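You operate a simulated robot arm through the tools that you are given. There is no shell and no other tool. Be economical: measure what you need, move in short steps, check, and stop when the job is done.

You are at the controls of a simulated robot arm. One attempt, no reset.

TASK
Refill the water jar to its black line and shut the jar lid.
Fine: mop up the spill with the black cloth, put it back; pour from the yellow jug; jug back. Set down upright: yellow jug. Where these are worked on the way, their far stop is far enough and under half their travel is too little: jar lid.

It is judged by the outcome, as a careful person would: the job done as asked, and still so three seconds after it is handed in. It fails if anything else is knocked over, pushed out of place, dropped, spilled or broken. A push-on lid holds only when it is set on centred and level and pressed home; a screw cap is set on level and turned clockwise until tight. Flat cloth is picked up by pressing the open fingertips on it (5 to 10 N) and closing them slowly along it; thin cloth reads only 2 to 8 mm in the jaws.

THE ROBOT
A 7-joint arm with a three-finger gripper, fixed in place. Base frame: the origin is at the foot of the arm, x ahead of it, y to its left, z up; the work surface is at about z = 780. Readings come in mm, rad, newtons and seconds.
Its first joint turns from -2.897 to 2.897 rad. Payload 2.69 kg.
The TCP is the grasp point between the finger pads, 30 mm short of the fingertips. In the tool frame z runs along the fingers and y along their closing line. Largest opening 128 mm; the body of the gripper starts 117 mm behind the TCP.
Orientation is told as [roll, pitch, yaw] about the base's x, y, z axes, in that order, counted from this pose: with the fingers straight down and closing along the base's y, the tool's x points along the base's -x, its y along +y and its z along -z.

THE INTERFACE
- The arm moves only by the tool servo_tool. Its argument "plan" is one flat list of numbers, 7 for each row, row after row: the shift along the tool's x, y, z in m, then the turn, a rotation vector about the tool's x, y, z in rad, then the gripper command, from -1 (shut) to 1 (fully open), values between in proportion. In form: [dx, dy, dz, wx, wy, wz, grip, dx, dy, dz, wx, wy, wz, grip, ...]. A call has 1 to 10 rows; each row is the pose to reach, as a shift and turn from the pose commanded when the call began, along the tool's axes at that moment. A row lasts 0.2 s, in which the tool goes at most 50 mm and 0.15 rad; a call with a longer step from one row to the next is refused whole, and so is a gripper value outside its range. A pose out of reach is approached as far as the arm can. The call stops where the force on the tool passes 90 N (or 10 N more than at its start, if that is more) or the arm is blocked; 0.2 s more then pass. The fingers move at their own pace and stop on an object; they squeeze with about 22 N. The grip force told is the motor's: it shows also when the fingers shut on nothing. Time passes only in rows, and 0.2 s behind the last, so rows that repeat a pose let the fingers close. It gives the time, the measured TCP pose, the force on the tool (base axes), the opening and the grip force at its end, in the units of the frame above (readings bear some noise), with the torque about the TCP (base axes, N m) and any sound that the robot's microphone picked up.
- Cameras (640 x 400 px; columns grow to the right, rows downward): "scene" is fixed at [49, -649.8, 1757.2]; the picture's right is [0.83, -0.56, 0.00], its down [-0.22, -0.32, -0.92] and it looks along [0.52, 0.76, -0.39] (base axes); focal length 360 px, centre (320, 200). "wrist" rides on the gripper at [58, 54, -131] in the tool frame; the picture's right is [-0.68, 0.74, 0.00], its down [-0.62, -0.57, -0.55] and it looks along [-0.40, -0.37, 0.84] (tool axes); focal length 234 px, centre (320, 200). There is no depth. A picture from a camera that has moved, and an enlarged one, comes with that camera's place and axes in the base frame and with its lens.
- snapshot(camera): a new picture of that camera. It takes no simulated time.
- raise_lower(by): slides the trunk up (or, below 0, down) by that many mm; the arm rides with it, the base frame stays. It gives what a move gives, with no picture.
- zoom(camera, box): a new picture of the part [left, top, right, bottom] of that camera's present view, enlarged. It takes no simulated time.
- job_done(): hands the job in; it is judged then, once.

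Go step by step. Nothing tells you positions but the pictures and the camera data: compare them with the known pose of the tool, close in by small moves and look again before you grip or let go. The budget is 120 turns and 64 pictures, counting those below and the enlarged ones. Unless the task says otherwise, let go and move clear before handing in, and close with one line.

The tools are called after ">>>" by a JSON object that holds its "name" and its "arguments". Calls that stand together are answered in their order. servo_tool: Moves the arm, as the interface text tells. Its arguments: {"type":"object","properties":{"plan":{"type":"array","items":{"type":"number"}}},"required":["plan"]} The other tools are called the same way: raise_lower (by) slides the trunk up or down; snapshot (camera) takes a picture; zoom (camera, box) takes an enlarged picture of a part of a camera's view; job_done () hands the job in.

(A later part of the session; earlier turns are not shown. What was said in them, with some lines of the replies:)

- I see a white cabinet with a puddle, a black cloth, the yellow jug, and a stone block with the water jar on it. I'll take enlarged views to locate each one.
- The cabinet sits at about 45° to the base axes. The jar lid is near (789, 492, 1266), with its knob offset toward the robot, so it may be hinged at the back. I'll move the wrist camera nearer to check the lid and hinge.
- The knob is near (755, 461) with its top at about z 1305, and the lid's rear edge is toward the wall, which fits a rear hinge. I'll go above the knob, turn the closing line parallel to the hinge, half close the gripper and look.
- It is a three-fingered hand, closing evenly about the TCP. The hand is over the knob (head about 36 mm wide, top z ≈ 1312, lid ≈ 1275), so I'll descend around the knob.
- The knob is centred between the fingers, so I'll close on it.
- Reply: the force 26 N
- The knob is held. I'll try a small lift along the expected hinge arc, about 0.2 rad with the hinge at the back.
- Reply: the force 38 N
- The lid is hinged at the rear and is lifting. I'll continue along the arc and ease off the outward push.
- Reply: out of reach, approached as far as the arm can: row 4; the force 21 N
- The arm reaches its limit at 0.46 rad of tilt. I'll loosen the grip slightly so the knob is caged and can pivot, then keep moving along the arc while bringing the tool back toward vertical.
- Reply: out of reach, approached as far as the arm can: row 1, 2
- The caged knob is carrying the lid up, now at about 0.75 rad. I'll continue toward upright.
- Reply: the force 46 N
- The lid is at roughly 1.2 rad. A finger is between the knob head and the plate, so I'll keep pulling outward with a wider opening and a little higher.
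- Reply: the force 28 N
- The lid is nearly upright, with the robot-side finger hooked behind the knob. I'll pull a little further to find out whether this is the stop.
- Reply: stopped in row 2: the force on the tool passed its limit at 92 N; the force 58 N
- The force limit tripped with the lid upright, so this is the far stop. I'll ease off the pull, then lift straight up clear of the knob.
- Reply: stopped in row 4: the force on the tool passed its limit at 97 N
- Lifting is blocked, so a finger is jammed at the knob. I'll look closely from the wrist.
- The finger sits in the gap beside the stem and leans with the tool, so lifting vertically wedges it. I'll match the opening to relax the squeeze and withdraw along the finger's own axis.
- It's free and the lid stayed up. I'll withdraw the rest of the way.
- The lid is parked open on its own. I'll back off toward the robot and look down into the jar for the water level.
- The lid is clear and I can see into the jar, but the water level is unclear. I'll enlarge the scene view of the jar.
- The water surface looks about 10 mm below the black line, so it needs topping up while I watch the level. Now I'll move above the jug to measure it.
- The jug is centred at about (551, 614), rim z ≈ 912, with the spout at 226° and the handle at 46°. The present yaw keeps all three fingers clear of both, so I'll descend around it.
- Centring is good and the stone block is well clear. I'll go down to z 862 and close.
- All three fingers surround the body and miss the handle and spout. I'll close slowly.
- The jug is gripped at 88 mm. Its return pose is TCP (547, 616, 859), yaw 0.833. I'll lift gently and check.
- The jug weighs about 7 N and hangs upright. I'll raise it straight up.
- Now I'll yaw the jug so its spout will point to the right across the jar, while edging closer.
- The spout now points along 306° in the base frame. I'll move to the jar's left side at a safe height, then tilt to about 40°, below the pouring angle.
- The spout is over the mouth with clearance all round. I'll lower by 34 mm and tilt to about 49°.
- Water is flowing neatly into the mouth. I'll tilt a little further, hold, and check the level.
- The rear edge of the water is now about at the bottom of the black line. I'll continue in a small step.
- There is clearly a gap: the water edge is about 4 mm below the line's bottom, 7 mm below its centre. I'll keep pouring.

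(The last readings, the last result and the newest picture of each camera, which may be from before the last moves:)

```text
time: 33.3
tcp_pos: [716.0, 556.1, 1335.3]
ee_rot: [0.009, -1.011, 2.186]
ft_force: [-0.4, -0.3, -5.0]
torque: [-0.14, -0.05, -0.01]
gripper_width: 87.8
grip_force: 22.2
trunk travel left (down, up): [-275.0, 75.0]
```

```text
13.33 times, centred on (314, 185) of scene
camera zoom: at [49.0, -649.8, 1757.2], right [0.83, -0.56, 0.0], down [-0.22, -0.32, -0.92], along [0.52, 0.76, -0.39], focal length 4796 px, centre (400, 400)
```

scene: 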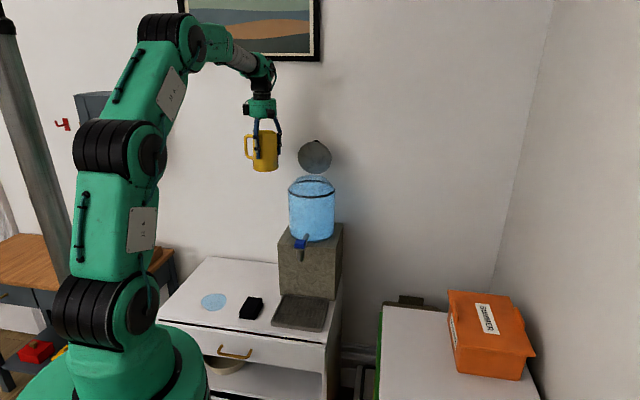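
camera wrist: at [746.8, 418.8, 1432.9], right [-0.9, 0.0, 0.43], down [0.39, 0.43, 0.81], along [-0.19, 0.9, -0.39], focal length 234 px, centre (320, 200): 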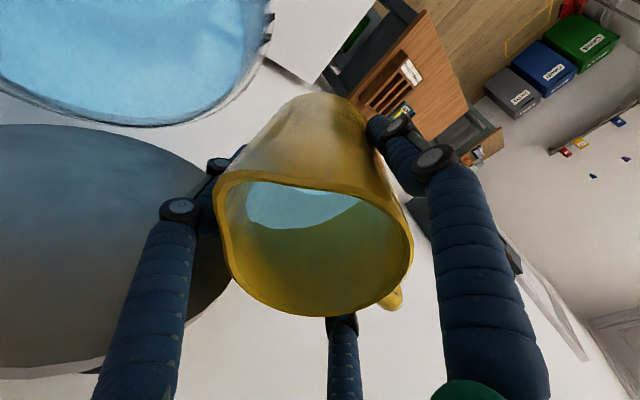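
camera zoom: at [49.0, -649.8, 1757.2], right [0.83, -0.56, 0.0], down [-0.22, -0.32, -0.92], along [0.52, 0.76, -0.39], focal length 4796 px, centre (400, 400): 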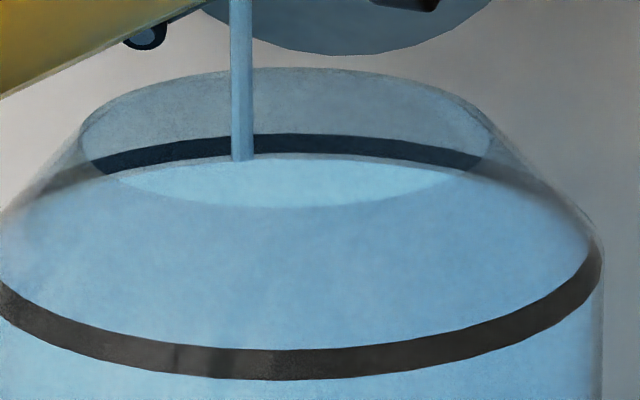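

It's rising well, with the edge nearly at the line's lower side. I'll pour another 0.8 s at the same tilt.

>>> {"name": "servo_tool", "arguments": {"plan": [0, 0, 0, 0, 0, 0, -1, 0, 0, 0, 0, 0, 0, -1, 0, 0, 0, 0, 0, 0, -1]}}

>>> {"name": "zoom", "arguments": {"camera": "scene", "box": [298, 170, 330, 200]}}

```text
time: 34.1
tcp_pos: [716.9, 555.3, 1335.4]
ee_rot: [0.007, -1.009, 2.186]
ft_force: [-0.7, -0.2, -5.9]
torque: [-0.12, -0.05, 0.01]
gripper_width: 87.7
grip_force: 21.9
trunk travel left (down, up): [-275.0, 75.0]
```

```text
13.33 times, centred on (314, 185) of scene
camera zoom: at [49.0, -649.8, 1757.2], right [0.83, -0.56, 0.0], down [-0.22, -0.32, -0.92], along [0.52, 0.76, -0.39], focal length 4796 px, centre (400, 400)
```

zoom: 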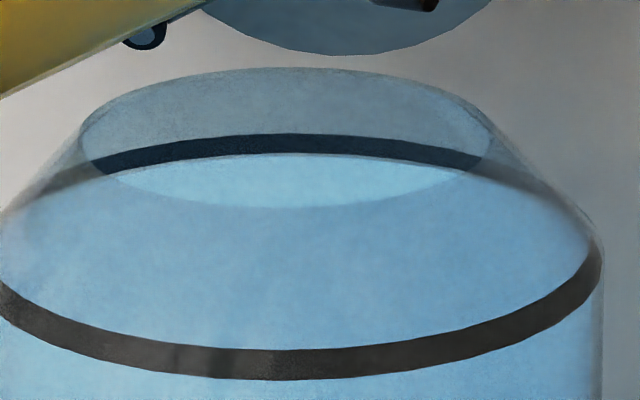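

The flow has stopped, with the water edge at the line's lower border. One more small tilt should bring it to the centre.

>>> {"name": "servo_tool", "arguments": {"plan": [0, 0, 0, 0, -0.03, 0, -1, 0, 0, 0, 0, -0.055, 0, -1, 0, 0, 0, 0, -0.055, 0, -1, 0, 0, 0, 0, -0.055, 0, -1, 0, 0, 0, 0, -0.055, 0, -1, 0, 0, 0, 0, -0.055, 0, -1, 0, 0, 0, 0, -0.055, 0, -1]}}

>>> {"name": "zoom", "arguments": {"camera": "scene", "box": [298, 170, 330, 200]}}

```text
time: 35.7
tcp_pos: [715.3, 555.7, 1335.9]
ee_rot: [0.008, -1.065, 2.187]
ft_force: [-0.8, 0.3, -4.3]
torque: [-0.13, -0.05, -0.02]
gripper_width: 87.7
grip_force: 22.6
trunk travel left (down, up): [-275.0, 75.0]
```

```text
13.33 times, centred on (314, 185) of scene
camera zoom: at [49.0, -649.8, 1757.2], right [0.83, -0.56, 0.0], down [-0.22, -0.32, -0.92], along [0.52, 0.76, -0.39], focal length 4796 px, centre (400, 400)
```

zoom: 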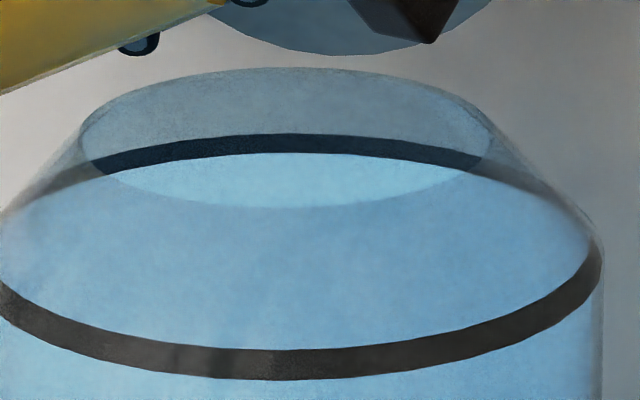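

The water edge now meets the line. I'll enlarge further to judge exactly.

>>> {"name": "zoom", "arguments": {"camera": "scene", "box": [306, 177, 320, 186]}}

>>> {"name": "zoom", "arguments": {"camera": "wrist", "box": [200, 130, 440, 340]}}

```text
16.00 times, centred on (313, 182) of scene
camera zoom: at [49.0, -649.8, 1757.2], right [0.83, -0.56, 0.0], down [-0.22, -0.32, -0.92], along [0.52, 0.76, -0.39], focal length 5755 px, centre (432, 496)
```

zoom: 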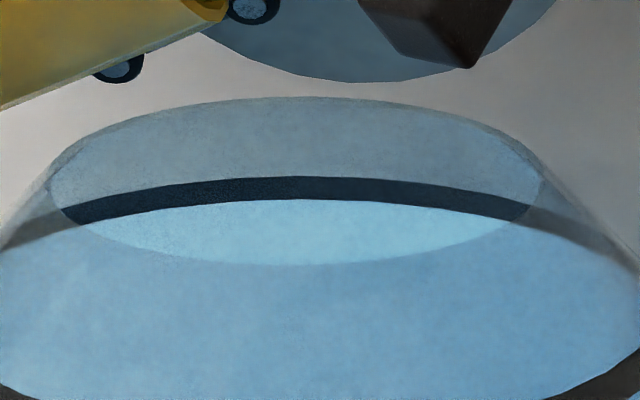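

```text
1.90 times, centred on (320, 235) of wrist
camera zoom: at [754.7, 407.2, 1348.3], right [-0.79, -0.16, 0.59], down [0.57, 0.18, 0.8], along [-0.24, 0.97, -0.05], focal length 446 px, centre (320, 133)
```

zoom: 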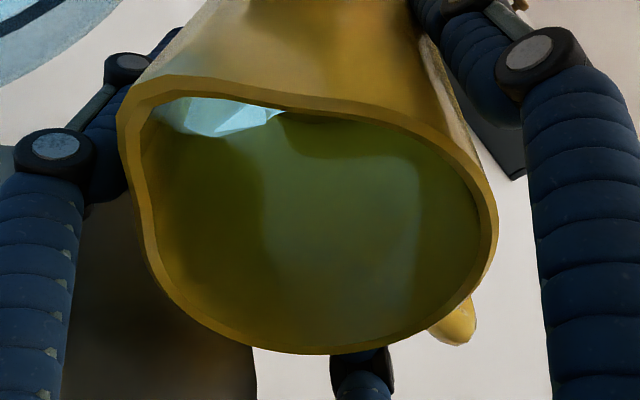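

The level is just inside the line's lower part, about 2 mm below its centre. I'll add one last small tilt.

>>> {"name": "servo_tool", "arguments": {"plan": [0, 0, 0, 0, -0.02, 0, -1, 0, 0, 0, 0, -0.045, 0, -1, 0, 0, 0, 0, -0.045, 0, -1, 0, 0, 0, 0, -0.045, 0, -1, 0, 0, 0, 0, -0.045, 0, -1, 0, 0, 0, 0, -0.045, 0, -1]}}

>>> {"name": "zoom", "arguments": {"camera": "scene", "box": [306, 177, 320, 186]}}

```text
time: 37.1
tcp_pos: [716.1, 554.3, 1335.7]
ee_rot: [0.008, -1.109, 2.185]
ft_force: [0.0, 0.2, -3.8]
torque: [-0.16, -0.04, 0.02]
gripper_width: 87.6
grip_force: 21.8
trunk travel left (down, up): [-275.0, 75.0]
```

```text
16.00 times, centred on (313, 182) of scene
camera zoom: at [49.0, -649.8, 1757.2], right [0.83, -0.56, 0.0], down [-0.22, -0.32, -0.92], along [0.52, 0.76, -0.39], focal length 5755 px, centre (432, 496)
```

zoom: 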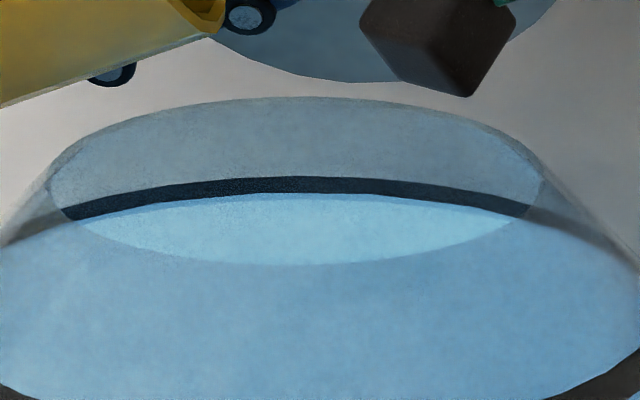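

The level is now at about the centre of the line. I'll untilt over the mouth and raise the jug upright.

>>> {"name": "servo_tool", "arguments": {"plan": [0, 0, 0, 0, 0.1, 0, -1, 0, 0, 0, 0, 0.2, 0, -1, 0, 0, 0, 0, 0.31, 0, -1, -0.009, 0, -0.0045, 0, 0.42, 0, -1, -0.0313, 0, -0.0156, 0, 0.42, 0, -1, -0.0447, 0, -0.0223, 0, 0.53, 0, -1, -0.0582, 0, -0.029, 0, 0.66, 0, -1, -0.0626, 0, -0.0312, 0, 0.8, 0, -1, -0.0626, 0, -0.0312, 0, 0.94, 0, -1, -0.0626, 0, -0.0312, 0, 1.08, 0, -1]}}

>>> {"name": "zoom", "arguments": {"camera": "scene", "box": [240, 90, 360, 250]}}

```text
time: 39.3
tcp_pos: [714.3, 556.4, 1406.3]
ee_rot: [0.003, -0.029, 2.193]
ft_force: [-1.2, 1.2, -5.0]
torque: [-0.07, -0.02, 0.0]
gripper_width: 87.7
grip_force: 21.9
trunk travel left (down, up): [-275.0, 75.0]
```

```text
2.50 times, centred on (300, 170) of scene
camera zoom: at [49.0, -649.8, 1757.2], right [0.83, -0.56, 0.0], down [-0.22, -0.32, -0.92], along [0.52, 0.76, -0.39], focal length 899 px, centre (370, 275)
```

zoom: 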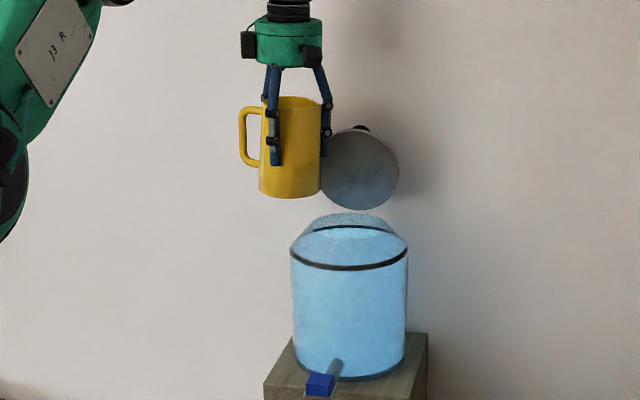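

I'm retreating with the jug and yawing it back to its original heading.

>>> {"name": "servo_tool", "arguments": {"plan": [-0.02, 0.013, 0, 0, 0.029, 0, -1, -0.052, 0.036, 0, 0, 0.029, -0.0, -1, -0.085, 0.06, 0, 0, 0.029, 0.1, -1, -0.115, 0.08, 0, 0, 0.028, 0.24, -1, -0.137, 0.095, 0, 0, 0.028, 0.38, -1, -0.1447, 0.1004, 0, 0, 0.028, 0.52, -1, -0.1447, 0.1004, 0, 0, 0.028, 0.66, -1, -0.1447, 0.1004, 0, 0, 0.028, 0.8, -1, -0.1447, 0.1004, 0, 0, 0.028, 0.94, -1, -0.1447, 0.1004, 0, 0, 0.028, 1.08, -1]}}

```text
time: 41.5
tcp_pos: [549.2, 614.5, 1411.3]
ee_rot: [0.014, 0.012, 1.11]
ft_force: [0.4, -0.1, -4.5]
torque: [-0.03, 0.02, -0.03]
gripper_width: 87.7
grip_force: 22.5
trunk travel left (down, up): [-275.0, 75.0]
```

>>> {"name": "servo_tool", "arguments": {"plan": [0, 0.0005, 0.02, 0, -0.006, 0.1, -1, 0, 0.001, 0.06, 0, -0.012, 0.2, -1, 0, 0.0024, 0.1, 0, -0.012, 0.277, -1, 0, 0.0024, 0.145, 0, -0.012, 0.277, -1, 0, 0.0024, 0.19, 0, -0.012, 0.277, -1, 0, 0.0024, 0.235, 0, -0.012, 0.277, -1, 0, 0.0024, 0.28, 0, -0.012, 0.277, -1, 0, 0.0024, 0.325, 0, -0.012, 0.277, -1, 0, 0.0024, 0.37, 0, -0.012, 0.277, -1, 0, 0.0024, 0.41, 0, -0.012, 0.277, -1]}}

```text
time: 43.7
tcp_pos: [539.5, 613.3, 1000.6]
ee_rot: [0.012, 0.002, 0.835]
ft_force: [0.2, 0.1, -4.2]
torque: [-0.09, 0.08, -0.01]
gripper_width: 87.6
grip_force: 21.9
trunk travel left (down, up): [-275.0, 75.0]
```

>>> {"name": "servo_tool", "arguments": {"plan": [-0.003, -0.002, 0.03, 0, 0, 0, -1, -0.007, -0.0039, 0.07, 0, 0, 0, -1, -0.007, -0.0039, 0.105, 0, 0, 0, -1, -0.007, -0.0039, 0.125, 0, 0, 0, -1, -0.007, -0.0039, 0.134, 0, 0, 0, -1]}}

>>> {"name": "zoom", "arguments": {"camera": "scene", "box": [210, 200, 310, 310]}}

```text
time: 44.9
tcp_pos: [546.3, 617.7, 866.6]
ee_rot: [0.012, 0.005, 0.836]
ft_force: [-0.2, 0.1, -4.3]
torque: [-0.02, 0.03, 0.02]
gripper_width: 87.7
grip_force: 22.3
trunk travel left (down, up): [-275.0, 75.0]
```

```text
3.64 times, centred on (260, 255) of scene
camera zoom: at [49.0, -649.8, 1757.2], right [0.83, -0.56, 0.0], down [-0.22, -0.32, -0.92], along [0.52, 0.76, -0.39], focal length 1308 px, centre (538, 0)
```

zoom: 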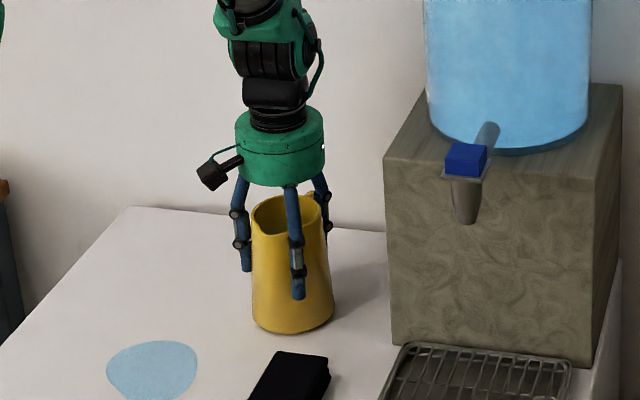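

>>> {"name": "servo_tool", "arguments": {"plan": [0, -0.003, 0.003, 0, 0, 0, -1, 0, -0.003, 0.005, 0, 0, 0, -1, 0, -0.003, 0.007, 0, 0, 0, -1, 0, -0.003, 0.007, 0, 0, 0, -1]}}

```text
time: 45.9
tcp_pos: [548.1, 615.5, 860.5]
ee_rot: [0.011, 0.001, 0.836]
ft_force: [-6.0, 1.1, 12.6]
torque: [-0.2, 0.01, -0.06]
gripper_width: 87.6
grip_force: 22.3
trunk travel left (down, up): [-275.0, 75.0]
```

The jug is down on the surface, so I'll release it slowly.

>>> {"name": "servo_tool", "arguments": {"plan": [0, 0, 0, 0, 0, 0, 0.42, 0, 0, 0, 0, 0, 0, 0.55, 0, 0, 0, 0, 0, 0, 0.8, 0, 0, 0, 0, 0, 0, 1, 0, 0, -0.03, 0, 0, 0, 1, 0, 0, -0.07, 0, 0, 0, 1, 0, 0, -0.12, 0, 0, 0, 1]}}

>>> {"name": "zoom", "arguments": {"camera": "scene", "box": [180, 190, 320, 330]}}

```text
time: 47.5
tcp_pos: [547.4, 613.0, 977.8]
ee_rot: [0.012, 0.005, 0.836]
ft_force: [0.2, -0.8, 0.1]
torque: [0.02, -0.04, 0.03]
gripper_width: 127.8
grip_force: 0.1
trunk travel left (down, up): [-275.0, 75.0]
```

```text
2.86 times, centred on (250, 260) of scene
camera zoom: at [49.0, -649.8, 1757.2], right [0.83, -0.56, 0.0], down [-0.22, -0.32, -0.92], along [0.52, 0.76, -0.39], focal length 1028 px, centre (520, 29)
```

zoom: 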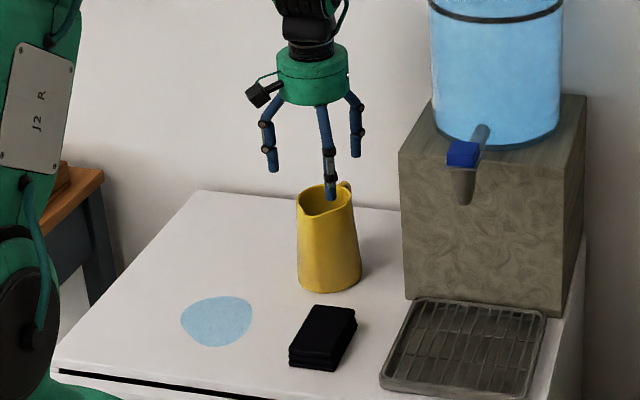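

The jug stands upright where it was. Next I'll move over the black cloth.

>>> {"name": "servo_tool", "arguments": {"plan": [0.01, -0.002, -0.03, 0, 0, 0, 1, 0.05, -0.012, -0.03, 0, 0, 0, 1, 0.095, -0.023, -0.025, 0, 0, 0, 1, 0.135, -0.033, -0.02, 0, 0, 0, 1, 0.1605, -0.0389, -0.01, 0, 0, 0, 1]}}

>>> {"name": "snapshot", "arguments": {"camera": "wrist"}}

```text
time: 48.7
tcp_pos: [469.4, 469.5, 988.3]
ee_rot: [0.013, 0.003, 0.836]
ft_force: [-0.9, 0.8, 1.6]
torque: [0.01, 0.03, -0.03]
gripper_width: 127.8
grip_force: 0.0
trunk travel left (down, up): [-275.0, 75.0]
```

```text
15 pictures are left
camera wrist: at [391.9, 460.5, 1120.4], right [-0.09, 1.0, 0.01], down [0.84, 0.07, 0.54], along [0.54, 0.06, -0.84], focal length 234 px, centre (320, 200)
```

wrist: 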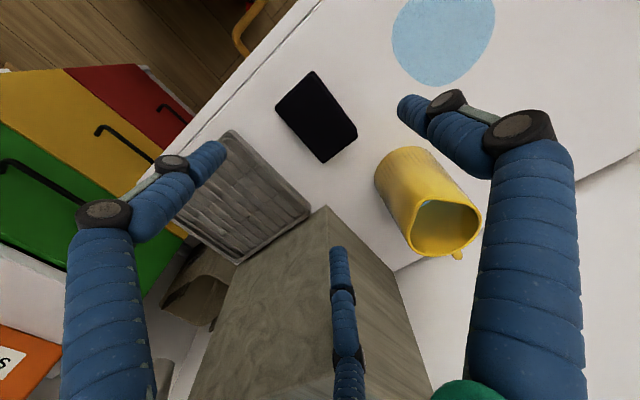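

The cloth is a folded pad about 95 × 60 mm, centred near (471, 470), and the spill is centred near (366, 612) and about 110 mm across. I'll lower with the fingers at 50 mm opening to touch the pad.

>>> {"name": "servo_tool", "arguments": {"plan": [-0.001, 0, 0.045, 0, 0, 0, 0.3, -0.001, 0, 0.09, 0, 0, 0, -0.22, -0.001, 0, 0.125, 0, 0, 0, -0.22, -0.001, 0, 0.14, 0, 0, 0, -0.22, -0.001, 0, 0.145, 0, 0, 0, -0.22]}}

>>> {"name": "snapshot", "arguments": {"camera": "wrist"}}

```text
time: 49.9
tcp_pos: [470.6, 470.8, 844.8]
ee_rot: [0.011, 0.003, 0.837]
ft_force: [-0.6, 0.4, -0.7]
torque: [-0.02, 0.01, 0.02]
gripper_width: 49.8
grip_force: 0.0
trunk travel left (down, up): [-275.0, 75.0]
```

```text
14 pictures are left
camera wrist: at [391.8, 462.8, 976.7], right [-0.09, 1.0, 0.01], down [0.84, 0.07, 0.54], along [0.54, 0.06, -0.84], focal length 234 px, centre (320, 200)
```

wrist: 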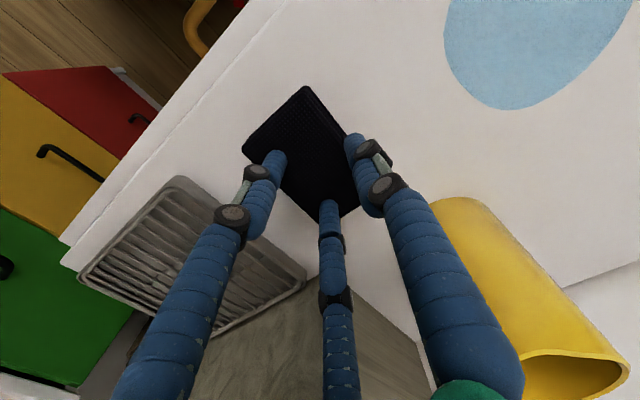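

The pad lies under the fingertips. I'll press down gently and watch the force.

>>> {"name": "servo_tool", "arguments": {"plan": [0, 0, 0.004, 0, 0, 0, -0.22, 0, 0, 0.008, 0, 0, 0, -0.22, 0, 0, 0.011, 0, 0, 0, -0.22]}}

```text
time: 50.7
tcp_pos: [472.8, 474.7, 843.4]
ee_rot: [0.011, -0.008, 0.836]
ft_force: [-15.0, -1.5, 47.5]
torque: [-1.73, 0.72, -0.69]
gripper_width: 58.2
grip_force: 4.6
trunk travel left (down, up): [-275.0, 75.0]
stopped in row 3: the force on the tool passed its limit at 97 N (the readings are from after the stop); the commanded pose is now the measured one
```

The pad top is at about z 814 and stiff, so I'll back off to a light press.

>>> {"name": "servo_tool", "arguments": {"plan": [0, 0, -0.002, 0, 0.0, 0, -0.2, 0, 0, -0.003, 0, 0.008, 0, -0.2]}}

```text
time: 51.3
tcp_pos: [473.0, 474.1, 843.4]
ee_rot: [0.013, 0.002, 0.836]
ft_force: [-2.8, 4.6, 28.9]
torque: [-0.39, -0.25, 0.14]
gripper_width: 55.8
grip_force: 3.3
trunk travel left (down, up): [-275.0, 75.0]
```

The pad is stiff, so I'll grip it by its ends instead: raise, turn 90° and straddle its length with the hand fully open.

>>> {"name": "servo_tool", "arguments": {"plan": [0, 0, -0.02, 0, 0, 0.02, 0, 0, 0, -0.05, 0, 0, 0.15, 0.5, 0, 0, -0.07, 0, 0, 0.3, 1, 0, 0, -0.09, 0, 0, 0.45, 1, 0, 0, -0.09, 0, 0, 0.6, 1, 0, 0, -0.09, 0, 0, 0.75, 1, 0, 0, -0.09, 0, 0, 0.9, 1, 0, 0, -0.09, 0, 0, 1.05, 1, 0, 0, -0.09, 0, 0, 1.2, 1, 0, 0, -0.09, 0, 0, 1.35, 1]}}

>>> {"name": "servo_tool", "arguments": {"plan": [0, 0, 0, 0, 0, 0.12, 1, 0, 0, 0, 0, 0, 0.217, 1, 0, 0, 0, 0, 0, 0.217, 1]}}

>>> {"name": "snapshot", "arguments": {"camera": "wrist"}}

```text
time: 53.5
tcp_pos: [474.3, 472.4, 931.6]
ee_rot: [-0.005, 0.013, -0.516]
ft_force: [0.1, 0.5, -0.8]
torque: [-0.02, -0.01, -0.01]
gripper_width: 127.9
grip_force: 0.1
trunk travel left (down, up): [-275.0, 75.0]
```

```text
time: 54.3
tcp_pos: [473.2, 472.7, 931.1]
ee_rot: [-0.007, 0.013, -0.732]
ft_force: [0.2, -0.6, 0.7]
torque: [-0.02, 0.02, -0.01]
gripper_width: 127.9
grip_force: 0.0
trunk travel left (down, up): [-275.0, 75.0]
```

```text
13 pictures are left
camera wrist: at [467.0, 550.8, 1063.2], right [1.0, 0.1, -0.01], down [0.09, -0.83, 0.54], along [0.04, -0.54, -0.84], focal length 234 px, centre (320, 200)
```

wrist: 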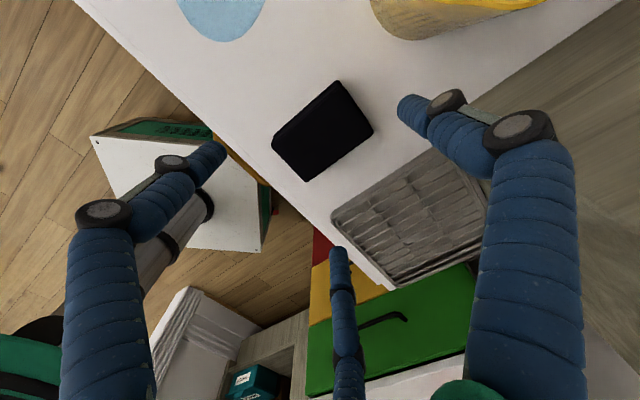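

The pad is centred at about (472, 470), with the fingers past its ends. I'll descend to straddle it.

>>> {"name": "servo_tool", "arguments": {"plan": [-0.001, -0.0025, 0.04, 0, 0, 0, 1, -0.0013, -0.0025, 0.075, 0, 0, 0, 1, -0.0013, -0.0025, 0.095, 0, 0, 0, 1, -0.0013, -0.0025, 0.108, 0, 0, 0, 1]}}

>>> {"name": "snapshot", "arguments": {"camera": "wrist"}}

```text
time: 55.3
tcp_pos: [471.1, 469.8, 825.6]
ee_rot: [-0.006, 0.012, -0.731]
ft_force: [-0.3, 0.0, 0.3]
torque: [-0.01, -0.02, -0.01]
gripper_width: 127.8
grip_force: 0.1
trunk travel left (down, up): [-275.0, 75.0]
```

```text
12 pictures are left
camera wrist: at [463.5, 548.2, 955.7], right [1.0, 0.1, -0.01], down [0.09, -0.83, 0.54], along [0.04, -0.54, -0.84], focal length 234 px, centre (320, 200)
```

wrist: 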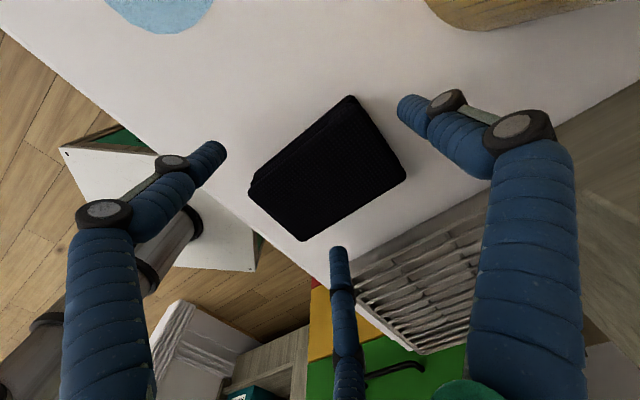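

The fingers are down around the pad with no contact, so I'll close slowly.

>>> {"name": "servo_tool", "arguments": {"plan": [0, 0, 0, 0, 0, 0, 0.8, 0, 0, 0, 0, 0, 0, 0.65, 0, 0, 0, 0, 0, 0, 0.5, 0, 0, 0, 0, 0, 0, 0.3, 0, 0, 0, 0, 0, 0, 0, 0, 0, 0, 0, 0, 0, -0.3, 0, 0, 0, 0, 0, 0, -0.6]}}

>>> {"name": "snapshot", "arguments": {"camera": "wrist"}}

```text
time: 56.9
tcp_pos: [470.0, 469.8, 825.2]
ee_rot: [-0.004, 0.013, -0.732]
ft_force: [1.5, 0.2, 4.0]
torque: [-0.07, -0.05, -0.02]
gripper_width: 80.1
grip_force: 21.9
trunk travel left (down, up): [-275.0, 75.0]
```

```text
11 pictures are left
camera wrist: at [463.6, 548.1, 955.9], right [1.0, 0.1, -0.01], down [0.09, -0.83, 0.54], along [0.04, -0.54, -0.84], focal length 234 px, centre (320, 200)
```

wrist: 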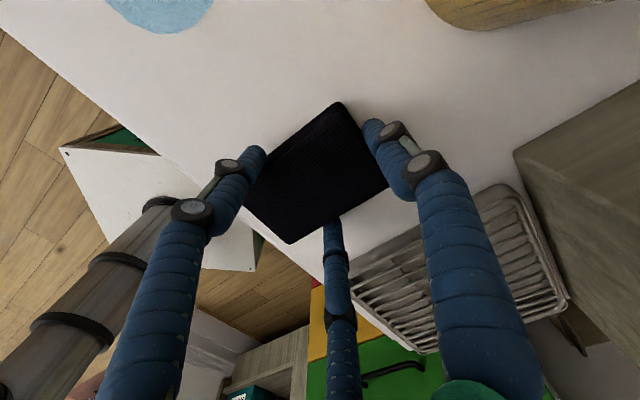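

The cloth is gripped at 80 mm. I'll lift it slightly and carry it over the spill.

>>> {"name": "servo_tool", "arguments": {"plan": [0, 0, -0.01, 0, 0, 0, -1, 0, 0, -0.025, 0, 0, 0, -1, 0.04, 0.008, -0.03, 0, 0, 0, -1, 0.085, 0.018, -0.03, 0, 0, 0, -1, 0.13, 0.027, -0.03, 0, 0, 0, -1, 0.172, 0.036, -0.03, 0, 0, 0, -1, 0.172, 0.036, -0.03, 0, 0, 0, -1]}}

>>> {"name": "zoom", "arguments": {"camera": "scene", "box": [180, 220, 290, 330]}}

```text
time: 58.5
tcp_pos: [365.7, 611.0, 855.8]
ee_rot: [-0.003, 0.01, -0.731]
ft_force: [-0.8, 0.6, -0.7]
torque: [-0.05, -0.05, -0.01]
gripper_width: 80.0
grip_force: 21.9
trunk travel left (down, up): [-275.0, 75.0]
```

```text
3.64 times, centred on (235, 275) of scene
camera zoom: at [49.0, -649.8, 1757.2], right [0.83, -0.56, 0.0], down [-0.22, -0.32, -0.92], along [0.52, 0.76, -0.39], focal length 1308 px, centre (629, -73)
```

zoom: 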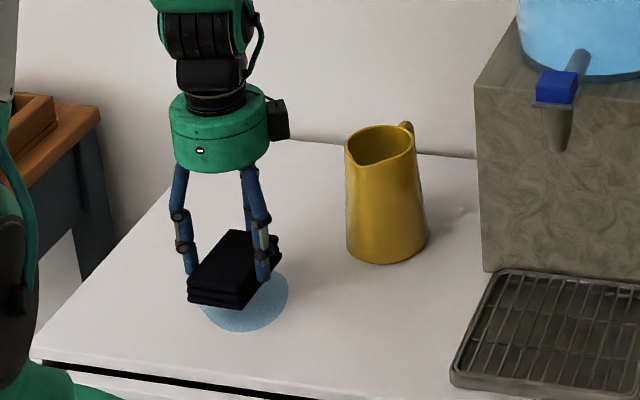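

The cloth is carried level and just left of the puddle's centre. I'll lower it onto the spill with light pressure.

>>> {"name": "servo_tool", "arguments": {"plan": [-0.007, 0.001, 0.015, 0, 0, 0, -1, -0.007, 0.001, 0.026, 0, 0, 0, -1, -0.007, 0.001, 0.03, 0, 0, 0, -1, -0.007, 0.001, 0.032, 0, 0, 0, -1]}}

```text
time: 59.5
tcp_pos: [372.0, 608.8, 824.9]
ee_rot: [-0.006, 0.013, -0.731]
ft_force: [-2.0, -4.4, 15.4]
torque: [-0.5, -0.01, -0.01]
gripper_width: 80.0
grip_force: 21.8
trunk travel left (down, up): [-275.0, 75.0]
```

It's in contact with about 15 N. I'll wipe across the whole puddle.

>>> {"name": "servo_tool", "arguments": {"plan": [0.02, 0, -0.0005, 0, 0, 0, -1, 0.042, 0, -0.0005, 0, 0, 0, -1, 0.042, 0.022, -0.0005, 0, 0, 0, -1, 0, 0.022, -0.0005, 0, 0, 0, -1, -0.042, 0.022, -0.0005, 0, 0, 0, -1, -0.042, -0.022, -0.0005, 0, 0, 0, -1, 0, -0.022, -0.0005, 0, 0, 0, -1, 0.042, -0.022, -0.0005, 0, 0, 0, -1, 0.042, 0, -0.0005, 0, 0, 0, -1, 0, 0, -0.0005, 0, 0, 0, -1]}}

>>> {"name": "zoom", "arguments": {"camera": "scene", "box": [180, 220, 290, 330]}}

```text
time: 61.7
tcp_pos: [374.0, 608.6, 823.8]
ee_rot: [-0.006, 0.011, -0.732]
ft_force: [1.5, 0.1, 2.2]
torque: [-0.13, 0.09, 0.06]
gripper_width: 79.6
grip_force: 22.0
trunk travel left (down, up): [-275.0, 75.0]
```

```text
3.64 times, centred on (235, 275) of scene
camera zoom: at [49.0, -649.8, 1757.2], right [0.83, -0.56, 0.0], down [-0.22, -0.32, -0.92], along [0.52, 0.76, -0.39], focal length 1308 px, centre (629, -73)
```

zoom: 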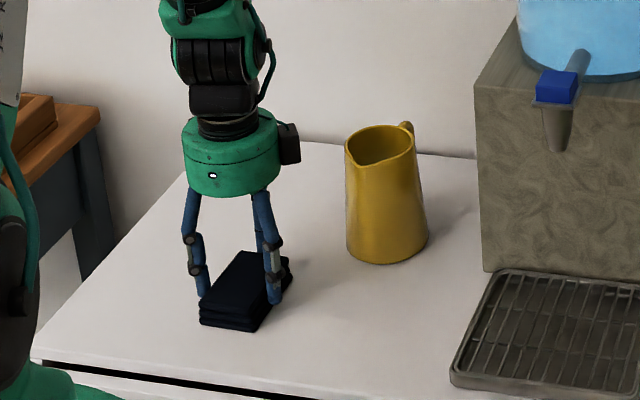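

The spill has been absorbed. I'll carry the cloth back to its place.

>>> {"name": "servo_tool", "arguments": {"plan": [0, 0, -0.01, 0, 0, 0, -1, 0, 0, -0.028, 0, 0, 0, -1, -0.035, -0.008, -0.03, 0, 0, 0, -1, -0.08, -0.019, -0.03, 0, 0, 0, -1, -0.125, -0.03, -0.03, 0, 0, 0, -1, -0.155, -0.037, -0.03, 0, 0, 0, -1, -0.164, -0.039, -0.03, 0, 0, 0, -1, -0.164, -0.039, -0.015, 0, 0, 0, -1, -0.164, -0.039, -0.005, 0, 0, 0, -1, -0.164, -0.039, -0.005, 0, 0, 0, -1]}}

>>> {"name": "zoom", "arguments": {"camera": "scene", "box": [180, 220, 290, 330]}}

```text
time: 63.9
tcp_pos: [468.7, 470.6, 827.1]
ee_rot: [-0.005, 0.013, -0.732]
ft_force: [-0.4, -0.1, -0.4]
torque: [0.01, -0.01, -0.01]
gripper_width: 79.6
grip_force: 21.9
trunk travel left (down, up): [-275.0, 75.0]
```

```text
3.64 times, centred on (235, 275) of scene
camera zoom: at [49.0, -649.8, 1757.2], right [0.83, -0.56, 0.0], down [-0.22, -0.32, -0.92], along [0.52, 0.76, -0.39], focal length 1308 px, centre (629, -73)
```

zoom: 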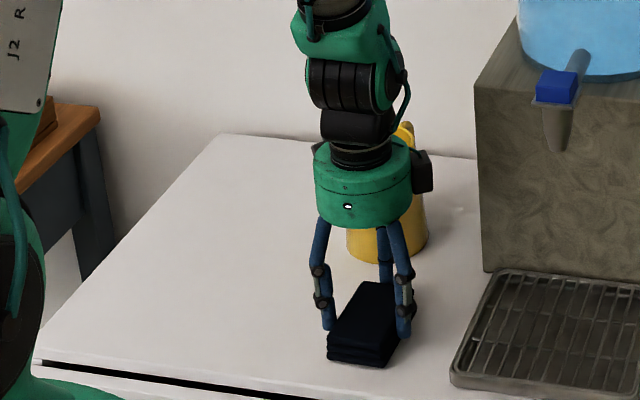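

The table is clean. I'll set the cloth down, release and rise.

>>> {"name": "servo_tool", "arguments": {"plan": [-0.001, 0, 0.002, 0, 0, 0, -1, -0.001, 0, 0.004, 0, 0, 0, -1, -0.001, 0, 0.004, 0, 0, 0, 0.4, -0.001, 0, 0.004, 0, 0, 0, 0.7, -0.001, 0, 0.004, 0, 0, 0, 1, -0.001, 0, 0.004, 0, 0, 0, 1, -0.001, 0, -0.03, 0, 0, 0, 1, -0.001, 0, -0.075, 0, 0, 0, 1, -0.001, 0, -0.12, 0, 0, 0, 1, -0.001, 0, -0.165, 0, 0, 0, 1]}}

```text
time: 66.1
tcp_pos: [472.8, 467.0, 992.5]
ee_rot: [-0.007, 0.012, -0.732]
ft_force: [0.3, -0.4, -0.8]
torque: [0.04, -0.03, -0.04]
gripper_width: 127.9
grip_force: 0.0
trunk travel left (down, up): [-275.0, 75.0]
```

The cloth is back in place. To close the lid under control, I'll raise the trunk for reach and pinch the upright lid (plate and knob together) from above. First, up and across.

>>> {"name": "raise_lower", "arguments": {"by": 75}}

>>> {"name": "servo_tool", "arguments": {"plan": [0, 0, -0.045, 0, 0, 0, 0.5, 0, 0, -0.09, 0, 0, 0, 0.5, 0, 0, -0.135, 0, 0, 0, 0.5, 0, 0, -0.18, 0, 0, 0, 0.5, 0, 0, -0.225, 0, 0, 0, 0.5, 0, 0, -0.27, 0, 0, 0, 0.5, 0, 0, -0.315, 0, 0, 0, 0.5, 0, 0, -0.36, 0, 0, 0, 0.5, 0, 0, -0.405, 0, 0, 0, 0.5, 0, 0, -0.45, 0, 0, 0, 0.5]}}

```text
time: 67.2
tcp_pos: [473.0, 467.2, 1066.3]
ee_rot: [-0.008, 0.012, -0.731]
ft_force: [-0.1, 0.7, 0.0]
torque: [-0.03, 0.04, 0.03]
gripper_width: 128.1
grip_force: 0.1
trunk travel left (down, up): [-350.0, 0.0]
```

```text
time: 69.5
tcp_pos: [480.1, 465.0, 1517.9]
ee_rot: [-0.006, 0.011, -0.732]
ft_force: [0.1, -0.7, 0.1]
torque: [0.01, 0.02, -0.02]
gripper_width: 96.0
grip_force: 0.1
trunk travel left (down, up): [-350.0, 0.0]
```

>>> {"name": "servo_tool", "arguments": {"plan": [-0.026, 0.031, 0, 0, 0, 0, 0.5, -0.051, 0.063, 0, 0, 0, 0, 0.5, -0.077, 0.094, 0, 0, 0, 0, 0.5, -0.102, 0.126, 0, 0, 0, 0, 0.5, -0.128, 0.157, 0, 0, 0, 0, 0.5, -0.154, 0.188, 0, 0, 0, 0, 0.5, -0.179, 0.22, 0, 0, 0, 0, 0.5, -0.205, 0.251, 0, 0, 0, 0, 0.5]}}

>>> {"name": "snapshot", "arguments": {"camera": "wrist"}}

```text
time: 71.2
tcp_pos: [800.9, 515.0, 1510.5]
ee_rot: [-0.007, 0.011, -0.732]
ft_force: [0.8, -0.7, -0.6]
torque: [-0.02, 0.06, 0.03]
gripper_width: 95.9
grip_force: 0.1
trunk travel left (down, up): [-350.0, 0.0]
```

```text
7 pictures are left
camera wrist: at [795.5, 593.9, 1642.3], right [1.0, 0.1, -0.01], down [0.09, -0.83, 0.55], along [0.04, -0.54, -0.84], focal length 234 px, centre (320, 200)
```

wrist: 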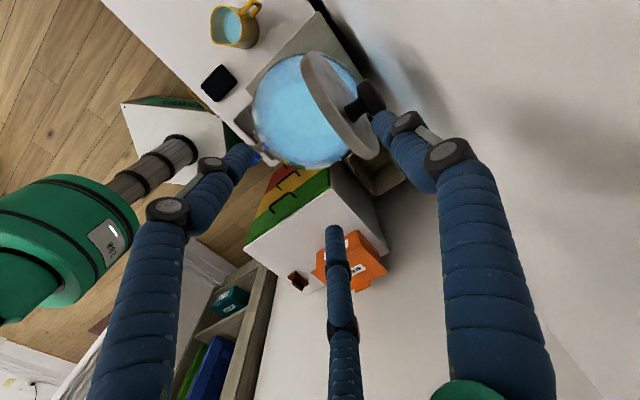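

The lid is upright with the knob behind it. I'll place the hand above so the thumb goes behind the knob and the other fingers go in front of the plate, then descend part way and check.

>>> {"name": "servo_tool", "arguments": {"plan": [-0.003, 0.02, 0, 0, 0, 0, 0.72, -0.0064, 0.0407, 0, 0, 0, 0, 0.72, -0.0064, 0.0407, 0.03, 0, 0, 0, 0.72, -0.0064, 0.0407, 0.06, 0, 0, 0, 0.72, -0.0064, 0.0407, 0.078, 0, 0, 0, 0.72]}}

>>> {"name": "snapshot", "arguments": {"camera": "wrist"}}

```text
time: 72.5
tcp_pos: [831.6, 542.1, 1434.2]
ee_rot: [-0.003, 0.012, -0.732]
ft_force: [0.5, 0.7, 1.3]
torque: [0.01, 0.03, -0.01]
gripper_width: 110.2
grip_force: 0.1
trunk travel left (down, up): [-350.0, 0.0]
```

```text
6 pictures are left
camera wrist: at [824.5, 620.1, 1564.6], right [1.0, 0.1, -0.01], down [0.09, -0.83, 0.54], along [0.04, -0.54, -0.84], focal length 234 px, centre (320, 200)
```

wrist: 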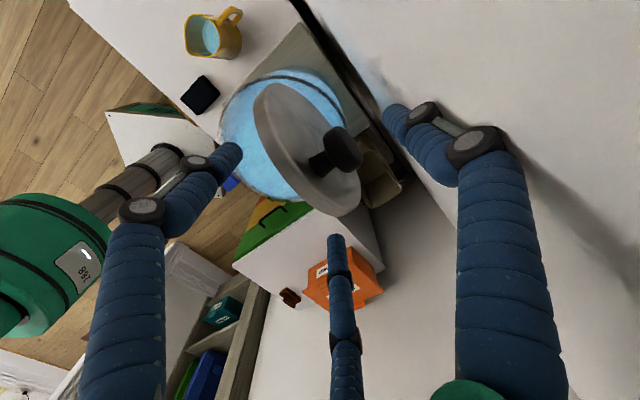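

I need to shift about 10 mm toward the robot so the front fingers clear the plate, and open fully. Then I'll descend 30 mm.

>>> {"name": "servo_tool", "arguments": {"plan": [-0.0048, -0.01, 0, 0, 0, 0, 1, -0.0048, -0.01, 0, 0, 0, 0, 1, -0.0048, -0.01, 0.01, 0, 0, 0, 1, -0.0048, -0.01, 0.02, 0, 0, 0, 1, -0.0048, -0.01, 0.03, 0, 0, 0, 1]}}

>>> {"name": "zoom", "arguments": {"camera": "wrist", "box": [200, 60, 440, 270]}}

```text
time: 73.7
tcp_pos: [825.5, 531.2, 1406.3]
ee_rot: [-0.005, 0.012, -0.73]
ft_force: [0.0, 0.6, 0.2]
torque: [0.01, 0.04, 0.02]
gripper_width: 127.7
grip_force: 0.1
trunk travel left (down, up): [-350.0, 0.0]
```

```text
1.90 times, centred on (320, 165) of wrist
camera zoom: at [819.9, 609.7, 1536.7], right [1.0, 0.1, -0.01], down [0.09, -0.83, 0.54], along [0.04, -0.54, -0.84], focal length 446 px, centre (320, 267)
```

zoom: 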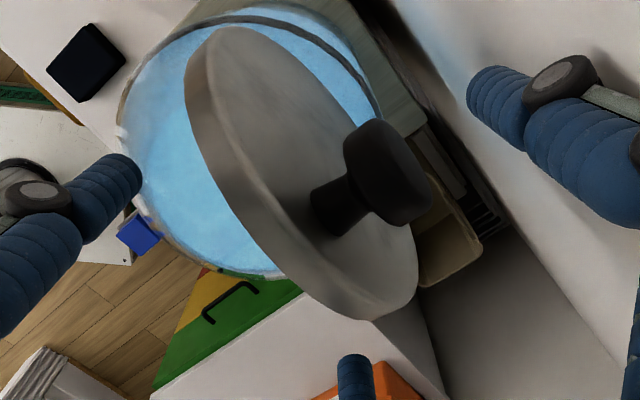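

The fingers are on the right sides of the plate and knob. I'll go 12 mm deeper and close gently.

>>> {"name": "servo_tool", "arguments": {"plan": [0, 0, 0.006, 0, 0, 0, 1, 0, 0, 0.013, 0, 0, 0, 0.8, 0, 0, 0.013, 0, 0, 0, 0.5, 0, 0, 0.013, 0, 0, 0, 0.3, 0, 0, 0.013, 0, 0, 0, 0.1, 0, 0, 0.013, 0, 0, 0, -0.1, 0, 0, 0.013, 0, 0, 0, -0.4]}}

```text
time: 75.2
tcp_pos: [827.3, 532.0, 1392.3]
ee_rot: [-0.005, 0.014, -0.731]
ft_force: [7.1, 2.4, 2.7]
torque: [0.5, -0.78, -2.1]
gripper_width: 76.4
grip_force: 45.1
trunk travel left (down, up): [-350.0, 0.0]
```

It's pinched at 76 mm around plate and knob. I'll swing the lid down about its hinge, starting with 0.3 rad.

>>> {"name": "servo_tool", "arguments": {"plan": [0, -0.0094, 0.0014, -0.075, 0, 0, -0.4, 0, -0.0187, 0.0035, -0.15, 0, 0, -0.4, 0, -0.0278, 0.0063, -0.225, 0, 0, -0.4, 0, -0.0366, 0.0098, -0.3, 0, 0, -0.4]}}

```text
time: 76.2
tcp_pos: [800.6, 505.1, 1382.9]
ee_rot: [0.296, 0.012, -0.732]
ft_force: [0.5, 5.9, 14.0]
torque: [1.58, 0.02, -1.81]
gripper_width: 76.5
grip_force: 44.6
trunk travel left (down, up): [-350.0, 0.0]
```

>>> {"name": "servo_tool", "arguments": {"plan": [0, -0.0125, 0.002, -0.1, 0, 0, -0.4, 0, -0.0247, 0.0052, -0.2, 0, 0, -0.4, 0, -0.0366, 0.0097, -0.3, 0, 0, -0.4, 0, -0.048, 0.0154, -0.4, 0, 0, -0.4, 0, -0.0586, 0.0221, -0.5, 0, 0, -0.4, 0, -0.0687, 0.0298, -0.6, 0, 0, -0.4]}}

>>> {"name": "zoom", "arguments": {"camera": "scene", "box": [240, 110, 380, 230]}}

```text
time: 77.7
tcp_pos: [762.4, 463.5, 1332.2]
ee_rot: [0.896, 0.011, -0.731]
ft_force: [4.7, 14.7, 0.7]
torque: [-0.38, -1.67, -0.03]
gripper_width: 75.7
grip_force: 44.5
trunk travel left (down, up): [-350.0, 0.0]
```

```text
3.33 times, centred on (310, 170) of scene
camera zoom: at [49.0, -649.8, 1757.2], right [0.83, -0.56, 0.0], down [-0.22, -0.32, -0.92], along [0.52, 0.76, -0.39], focal length 1199 px, centre (353, 300)
```

zoom: 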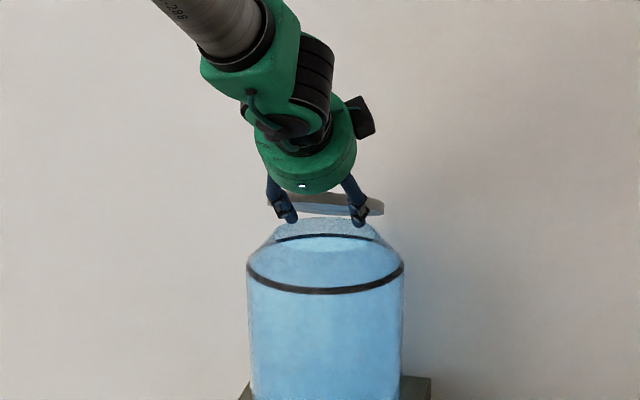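

The lid is nearly down, with the front fingers still well above the jar rim. I'll lower another 0.15 rad.

>>> {"name": "servo_tool", "arguments": {"plan": [0, -0.0094, 0.0015, -0.075, 0, 0, -0.4, 0, -0.0186, 0.0035, -0.15, 0, 0, -0.4, 0, -0.0186, 0.0035, -0.15, 0, 0, -0.4]}}

>>> {"name": "zoom", "arguments": {"camera": "scene", "box": [270, 140, 350, 200]}}

```text
time: 78.5
tcp_pos: [759.5, 459.1, 1317.0]
ee_rot: [1.046, 0.009, -0.732]
ft_force: [11.7, 19.8, 4.0]
torque: [-0.35, -2.28, -0.08]
gripper_width: 76.4
grip_force: 45.1
trunk travel left (down, up): [-350.0, 0.0]
```

```text
6.67 times, centred on (310, 170) of scene
camera zoom: at [49.0, -649.8, 1757.2], right [0.83, -0.56, 0.0], down [-0.22, -0.32, -0.92], along [0.52, 0.76, -0.39], focal length 2398 px, centre (387, 400)
```

zoom: 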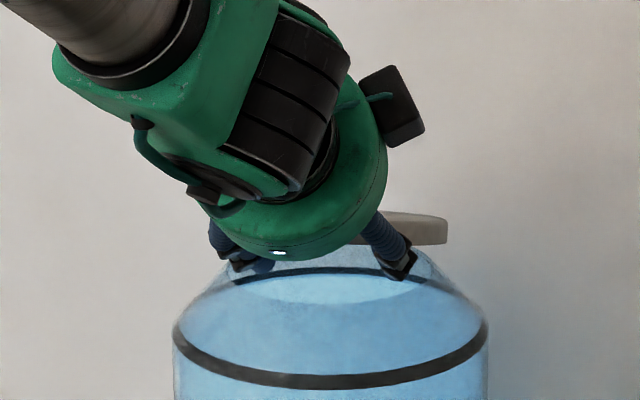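

The lid is low enough now. I'll open slightly and withdraw along the lid plane toward the robot, letting it settle.

>>> {"name": "servo_tool", "arguments": {"plan": [0, 0, 0, 0, 0, 0, 0.3, 0, 0, 0, 0, 0, 0, 0.36, -0.0, -0.0033, -0.0147, 0, 0, 0, 0.36, 0, -0.0075, -0.034, 0, 0, 0, 0.36, 0, -0.0151, -0.0686, 0, 0, 0, 0.36, 0, -0.022, -0.1, 0, 0, 0, 0.36, 0, -0.022, -0.1, 0, 0, 0, 0]}}

>>> {"name": "zoom", "arguments": {"camera": "scene", "box": [250, 130, 370, 220]}}

```text
time: 80.0
tcp_pos: [691.1, 382.9, 1347.5]
ee_rot: [1.045, 0.012, -0.731]
ft_force: [0.0, 0.5, 0.3]
torque: [-0.01, -0.02, -0.01]
gripper_width: 64.0
grip_force: 0.1
trunk travel left (down, up): [-350.0, 0.0]
```

```text
4.44 times, centred on (310, 175) of scene
camera zoom: at [49.0, -649.8, 1757.2], right [0.83, -0.56, 0.0], down [-0.22, -0.32, -0.92], along [0.52, 0.76, -0.39], focal length 1599 px, centre (364, 311)
```

zoom: 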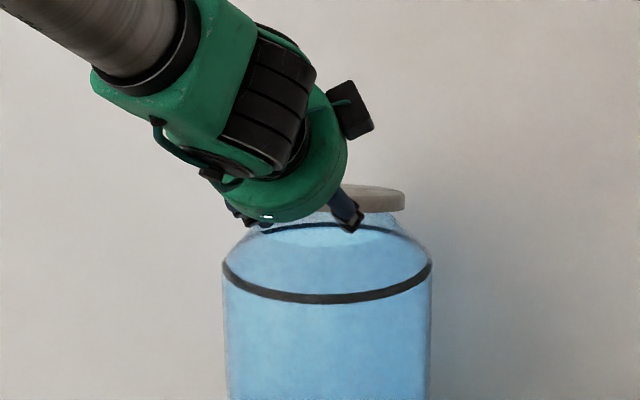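

The lid stays at a small angle on hinge friction. I'll bring the tool vertical with the fingers shut and move above the knob to press it down.

>>> {"name": "servo_tool", "arguments": {"plan": [0.001, 0.009, -0.0052, 0.149, 0, 0, -1, 0.002, 0.018, -0.0105, 0.298, 0, 0, -1, 0.003, 0.027, -0.0157, 0.447, 0, 0, -1, 0.004, 0.036, -0.0209, 0.596, 0, 0, -1, 0.005, 0.045, -0.0261, 0.745, 0, 0, -1, 0.006, 0.054, -0.0314, 0.894, 0, 0, -1, 0.0077, 0.0631, -0.0366, 1.043, 0, 0, -1, 0.0077, 0.0832, -0.002, 1.043, 0, 0, -1, 0.0077, 0.1033, 0.0326, 1.043, 0, 0, -1, 0.0077, 0.1193, 0.0602, 1.043, 0, 0, -1]}}

```text
time: 82.2
tcp_pos: [761.7, 472.2, 1420.3]
ee_rot: [0.0, 0.012, -0.732]
ft_force: [0.9, 0.4, 0.0]
torque: [-0.03, -0.04, -0.02]
gripper_width: 2.3
grip_force: 22.0
trunk travel left (down, up): [-350.0, 0.0]
```

>>> {"name": "servo_tool", "arguments": {"plan": [0, 0, 0.03, 0, 0, 0, -1, 0, -0.002, 0.045, 0, 0, 0, -1, 0, -0.006, 0.055, 0, 0, 0, -1, 0, -0.01, 0.065, 0, 0, 0, -1, 0, -0.013, 0.073, 0, 0, 0, -1, 0, -0.015, 0.077, 0, 0, 0, -1]}}

```text
time: 83.7
tcp_pos: [752.2, 461.4, 1346.3]
ee_rot: [0.005, 0.009, -0.732]
ft_force: [3.2, 2.6, 12.7]
torque: [-0.12, -0.2, 0.09]
gripper_width: 2.2
grip_force: 21.9
trunk travel left (down, up): [-350.0, 0.0]
```

I'm in contact with the knob. I'll press a bit more to be sure the lid is fully seated.

>>> {"name": "servo_tool", "arguments": {"plan": [0, -0.001, 0.003, 0, 0, 0, -1, 0, -0.001, 0.006, 0, 0, 0, -1, 0, -0.001, 0.006, 0, 0, 0, -1]}}

>>> {"name": "zoom", "arguments": {"camera": "scene", "box": [270, 130, 350, 230]}}

```text
time: 84.5
tcp_pos: [750.6, 461.4, 1346.0]
ee_rot: [0.013, 0.008, -0.733]
ft_force: [14.8, 11.9, 57.5]
torque: [0.13, -0.67, 0.2]
gripper_width: 5.9
grip_force: 32.0
trunk travel left (down, up): [-350.0, 0.0]
```

```text
4.00 times, centred on (310, 180) of scene
camera zoom: at [49.0, -649.8, 1757.2], right [0.83, -0.56, 0.0], down [-0.22, -0.32, -0.92], along [0.52, 0.76, -0.39], focal length 1439 px, centre (360, 280)
```

zoom: 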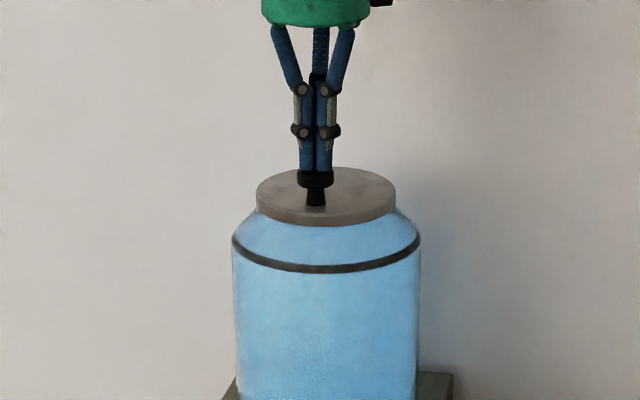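

The lid is seated exactly as at the start, and pressing harder moves it no further. I'll lift off and back away.

>>> {"name": "servo_tool", "arguments": {"plan": [0, 0, -0.006, 0, 0, 0, -1, 0, 0, -0.02, 0, 0, 0, -1, 0, 0, -0.06, 0, 0, 0, -1, 0, 0, -0.1, 0, 0, 0, -1, 0, 0, -0.14, 0, 0, 0, -1, 0, -0.04, -0.15, 0, 0, 0, -1, 0, -0.085, -0.15, 0, 0, 0, -1, 0, -0.13, -0.15, 0, 0, 0, -1, 0, -0.17, -0.15, 0, 0, 0, -1]}}

>>> {"name": "snapshot", "arguments": {"camera": "scene"}}

```text
time: 86.5
tcp_pos: [638.9, 329.8, 1489.6]
ee_rot: [0.002, 0.013, -0.732]
ft_force: [-0.3, -0.7, 1.6]
torque: [0.01, -0.07, -0.02]
gripper_width: 2.0
grip_force: 31.0
trunk travel left (down, up): [-350.0, 0.0]
```

```text
0 pictures are left
```

scene: 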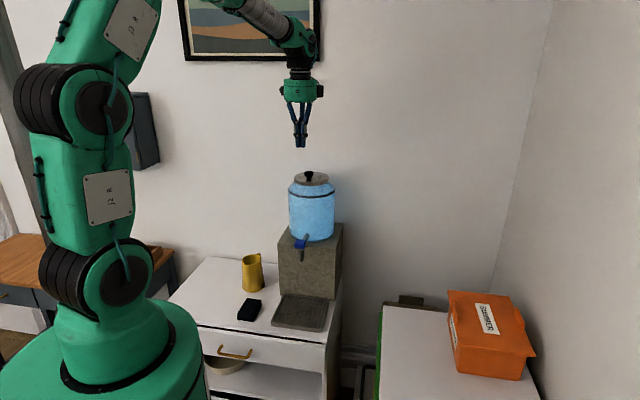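

The final picture shows the lid closed, the jug upright in its place, the cloth back and no spill. The arm is clear, so I'm handing in.

>>> {"name": "job_done", "arguments": {}}

```text
The job is handed in.
```

The jar is filled to about the middle of its black line and the lid is shut. The spill is mopped up, and the cloth and the upright yellow jug are back in their places.
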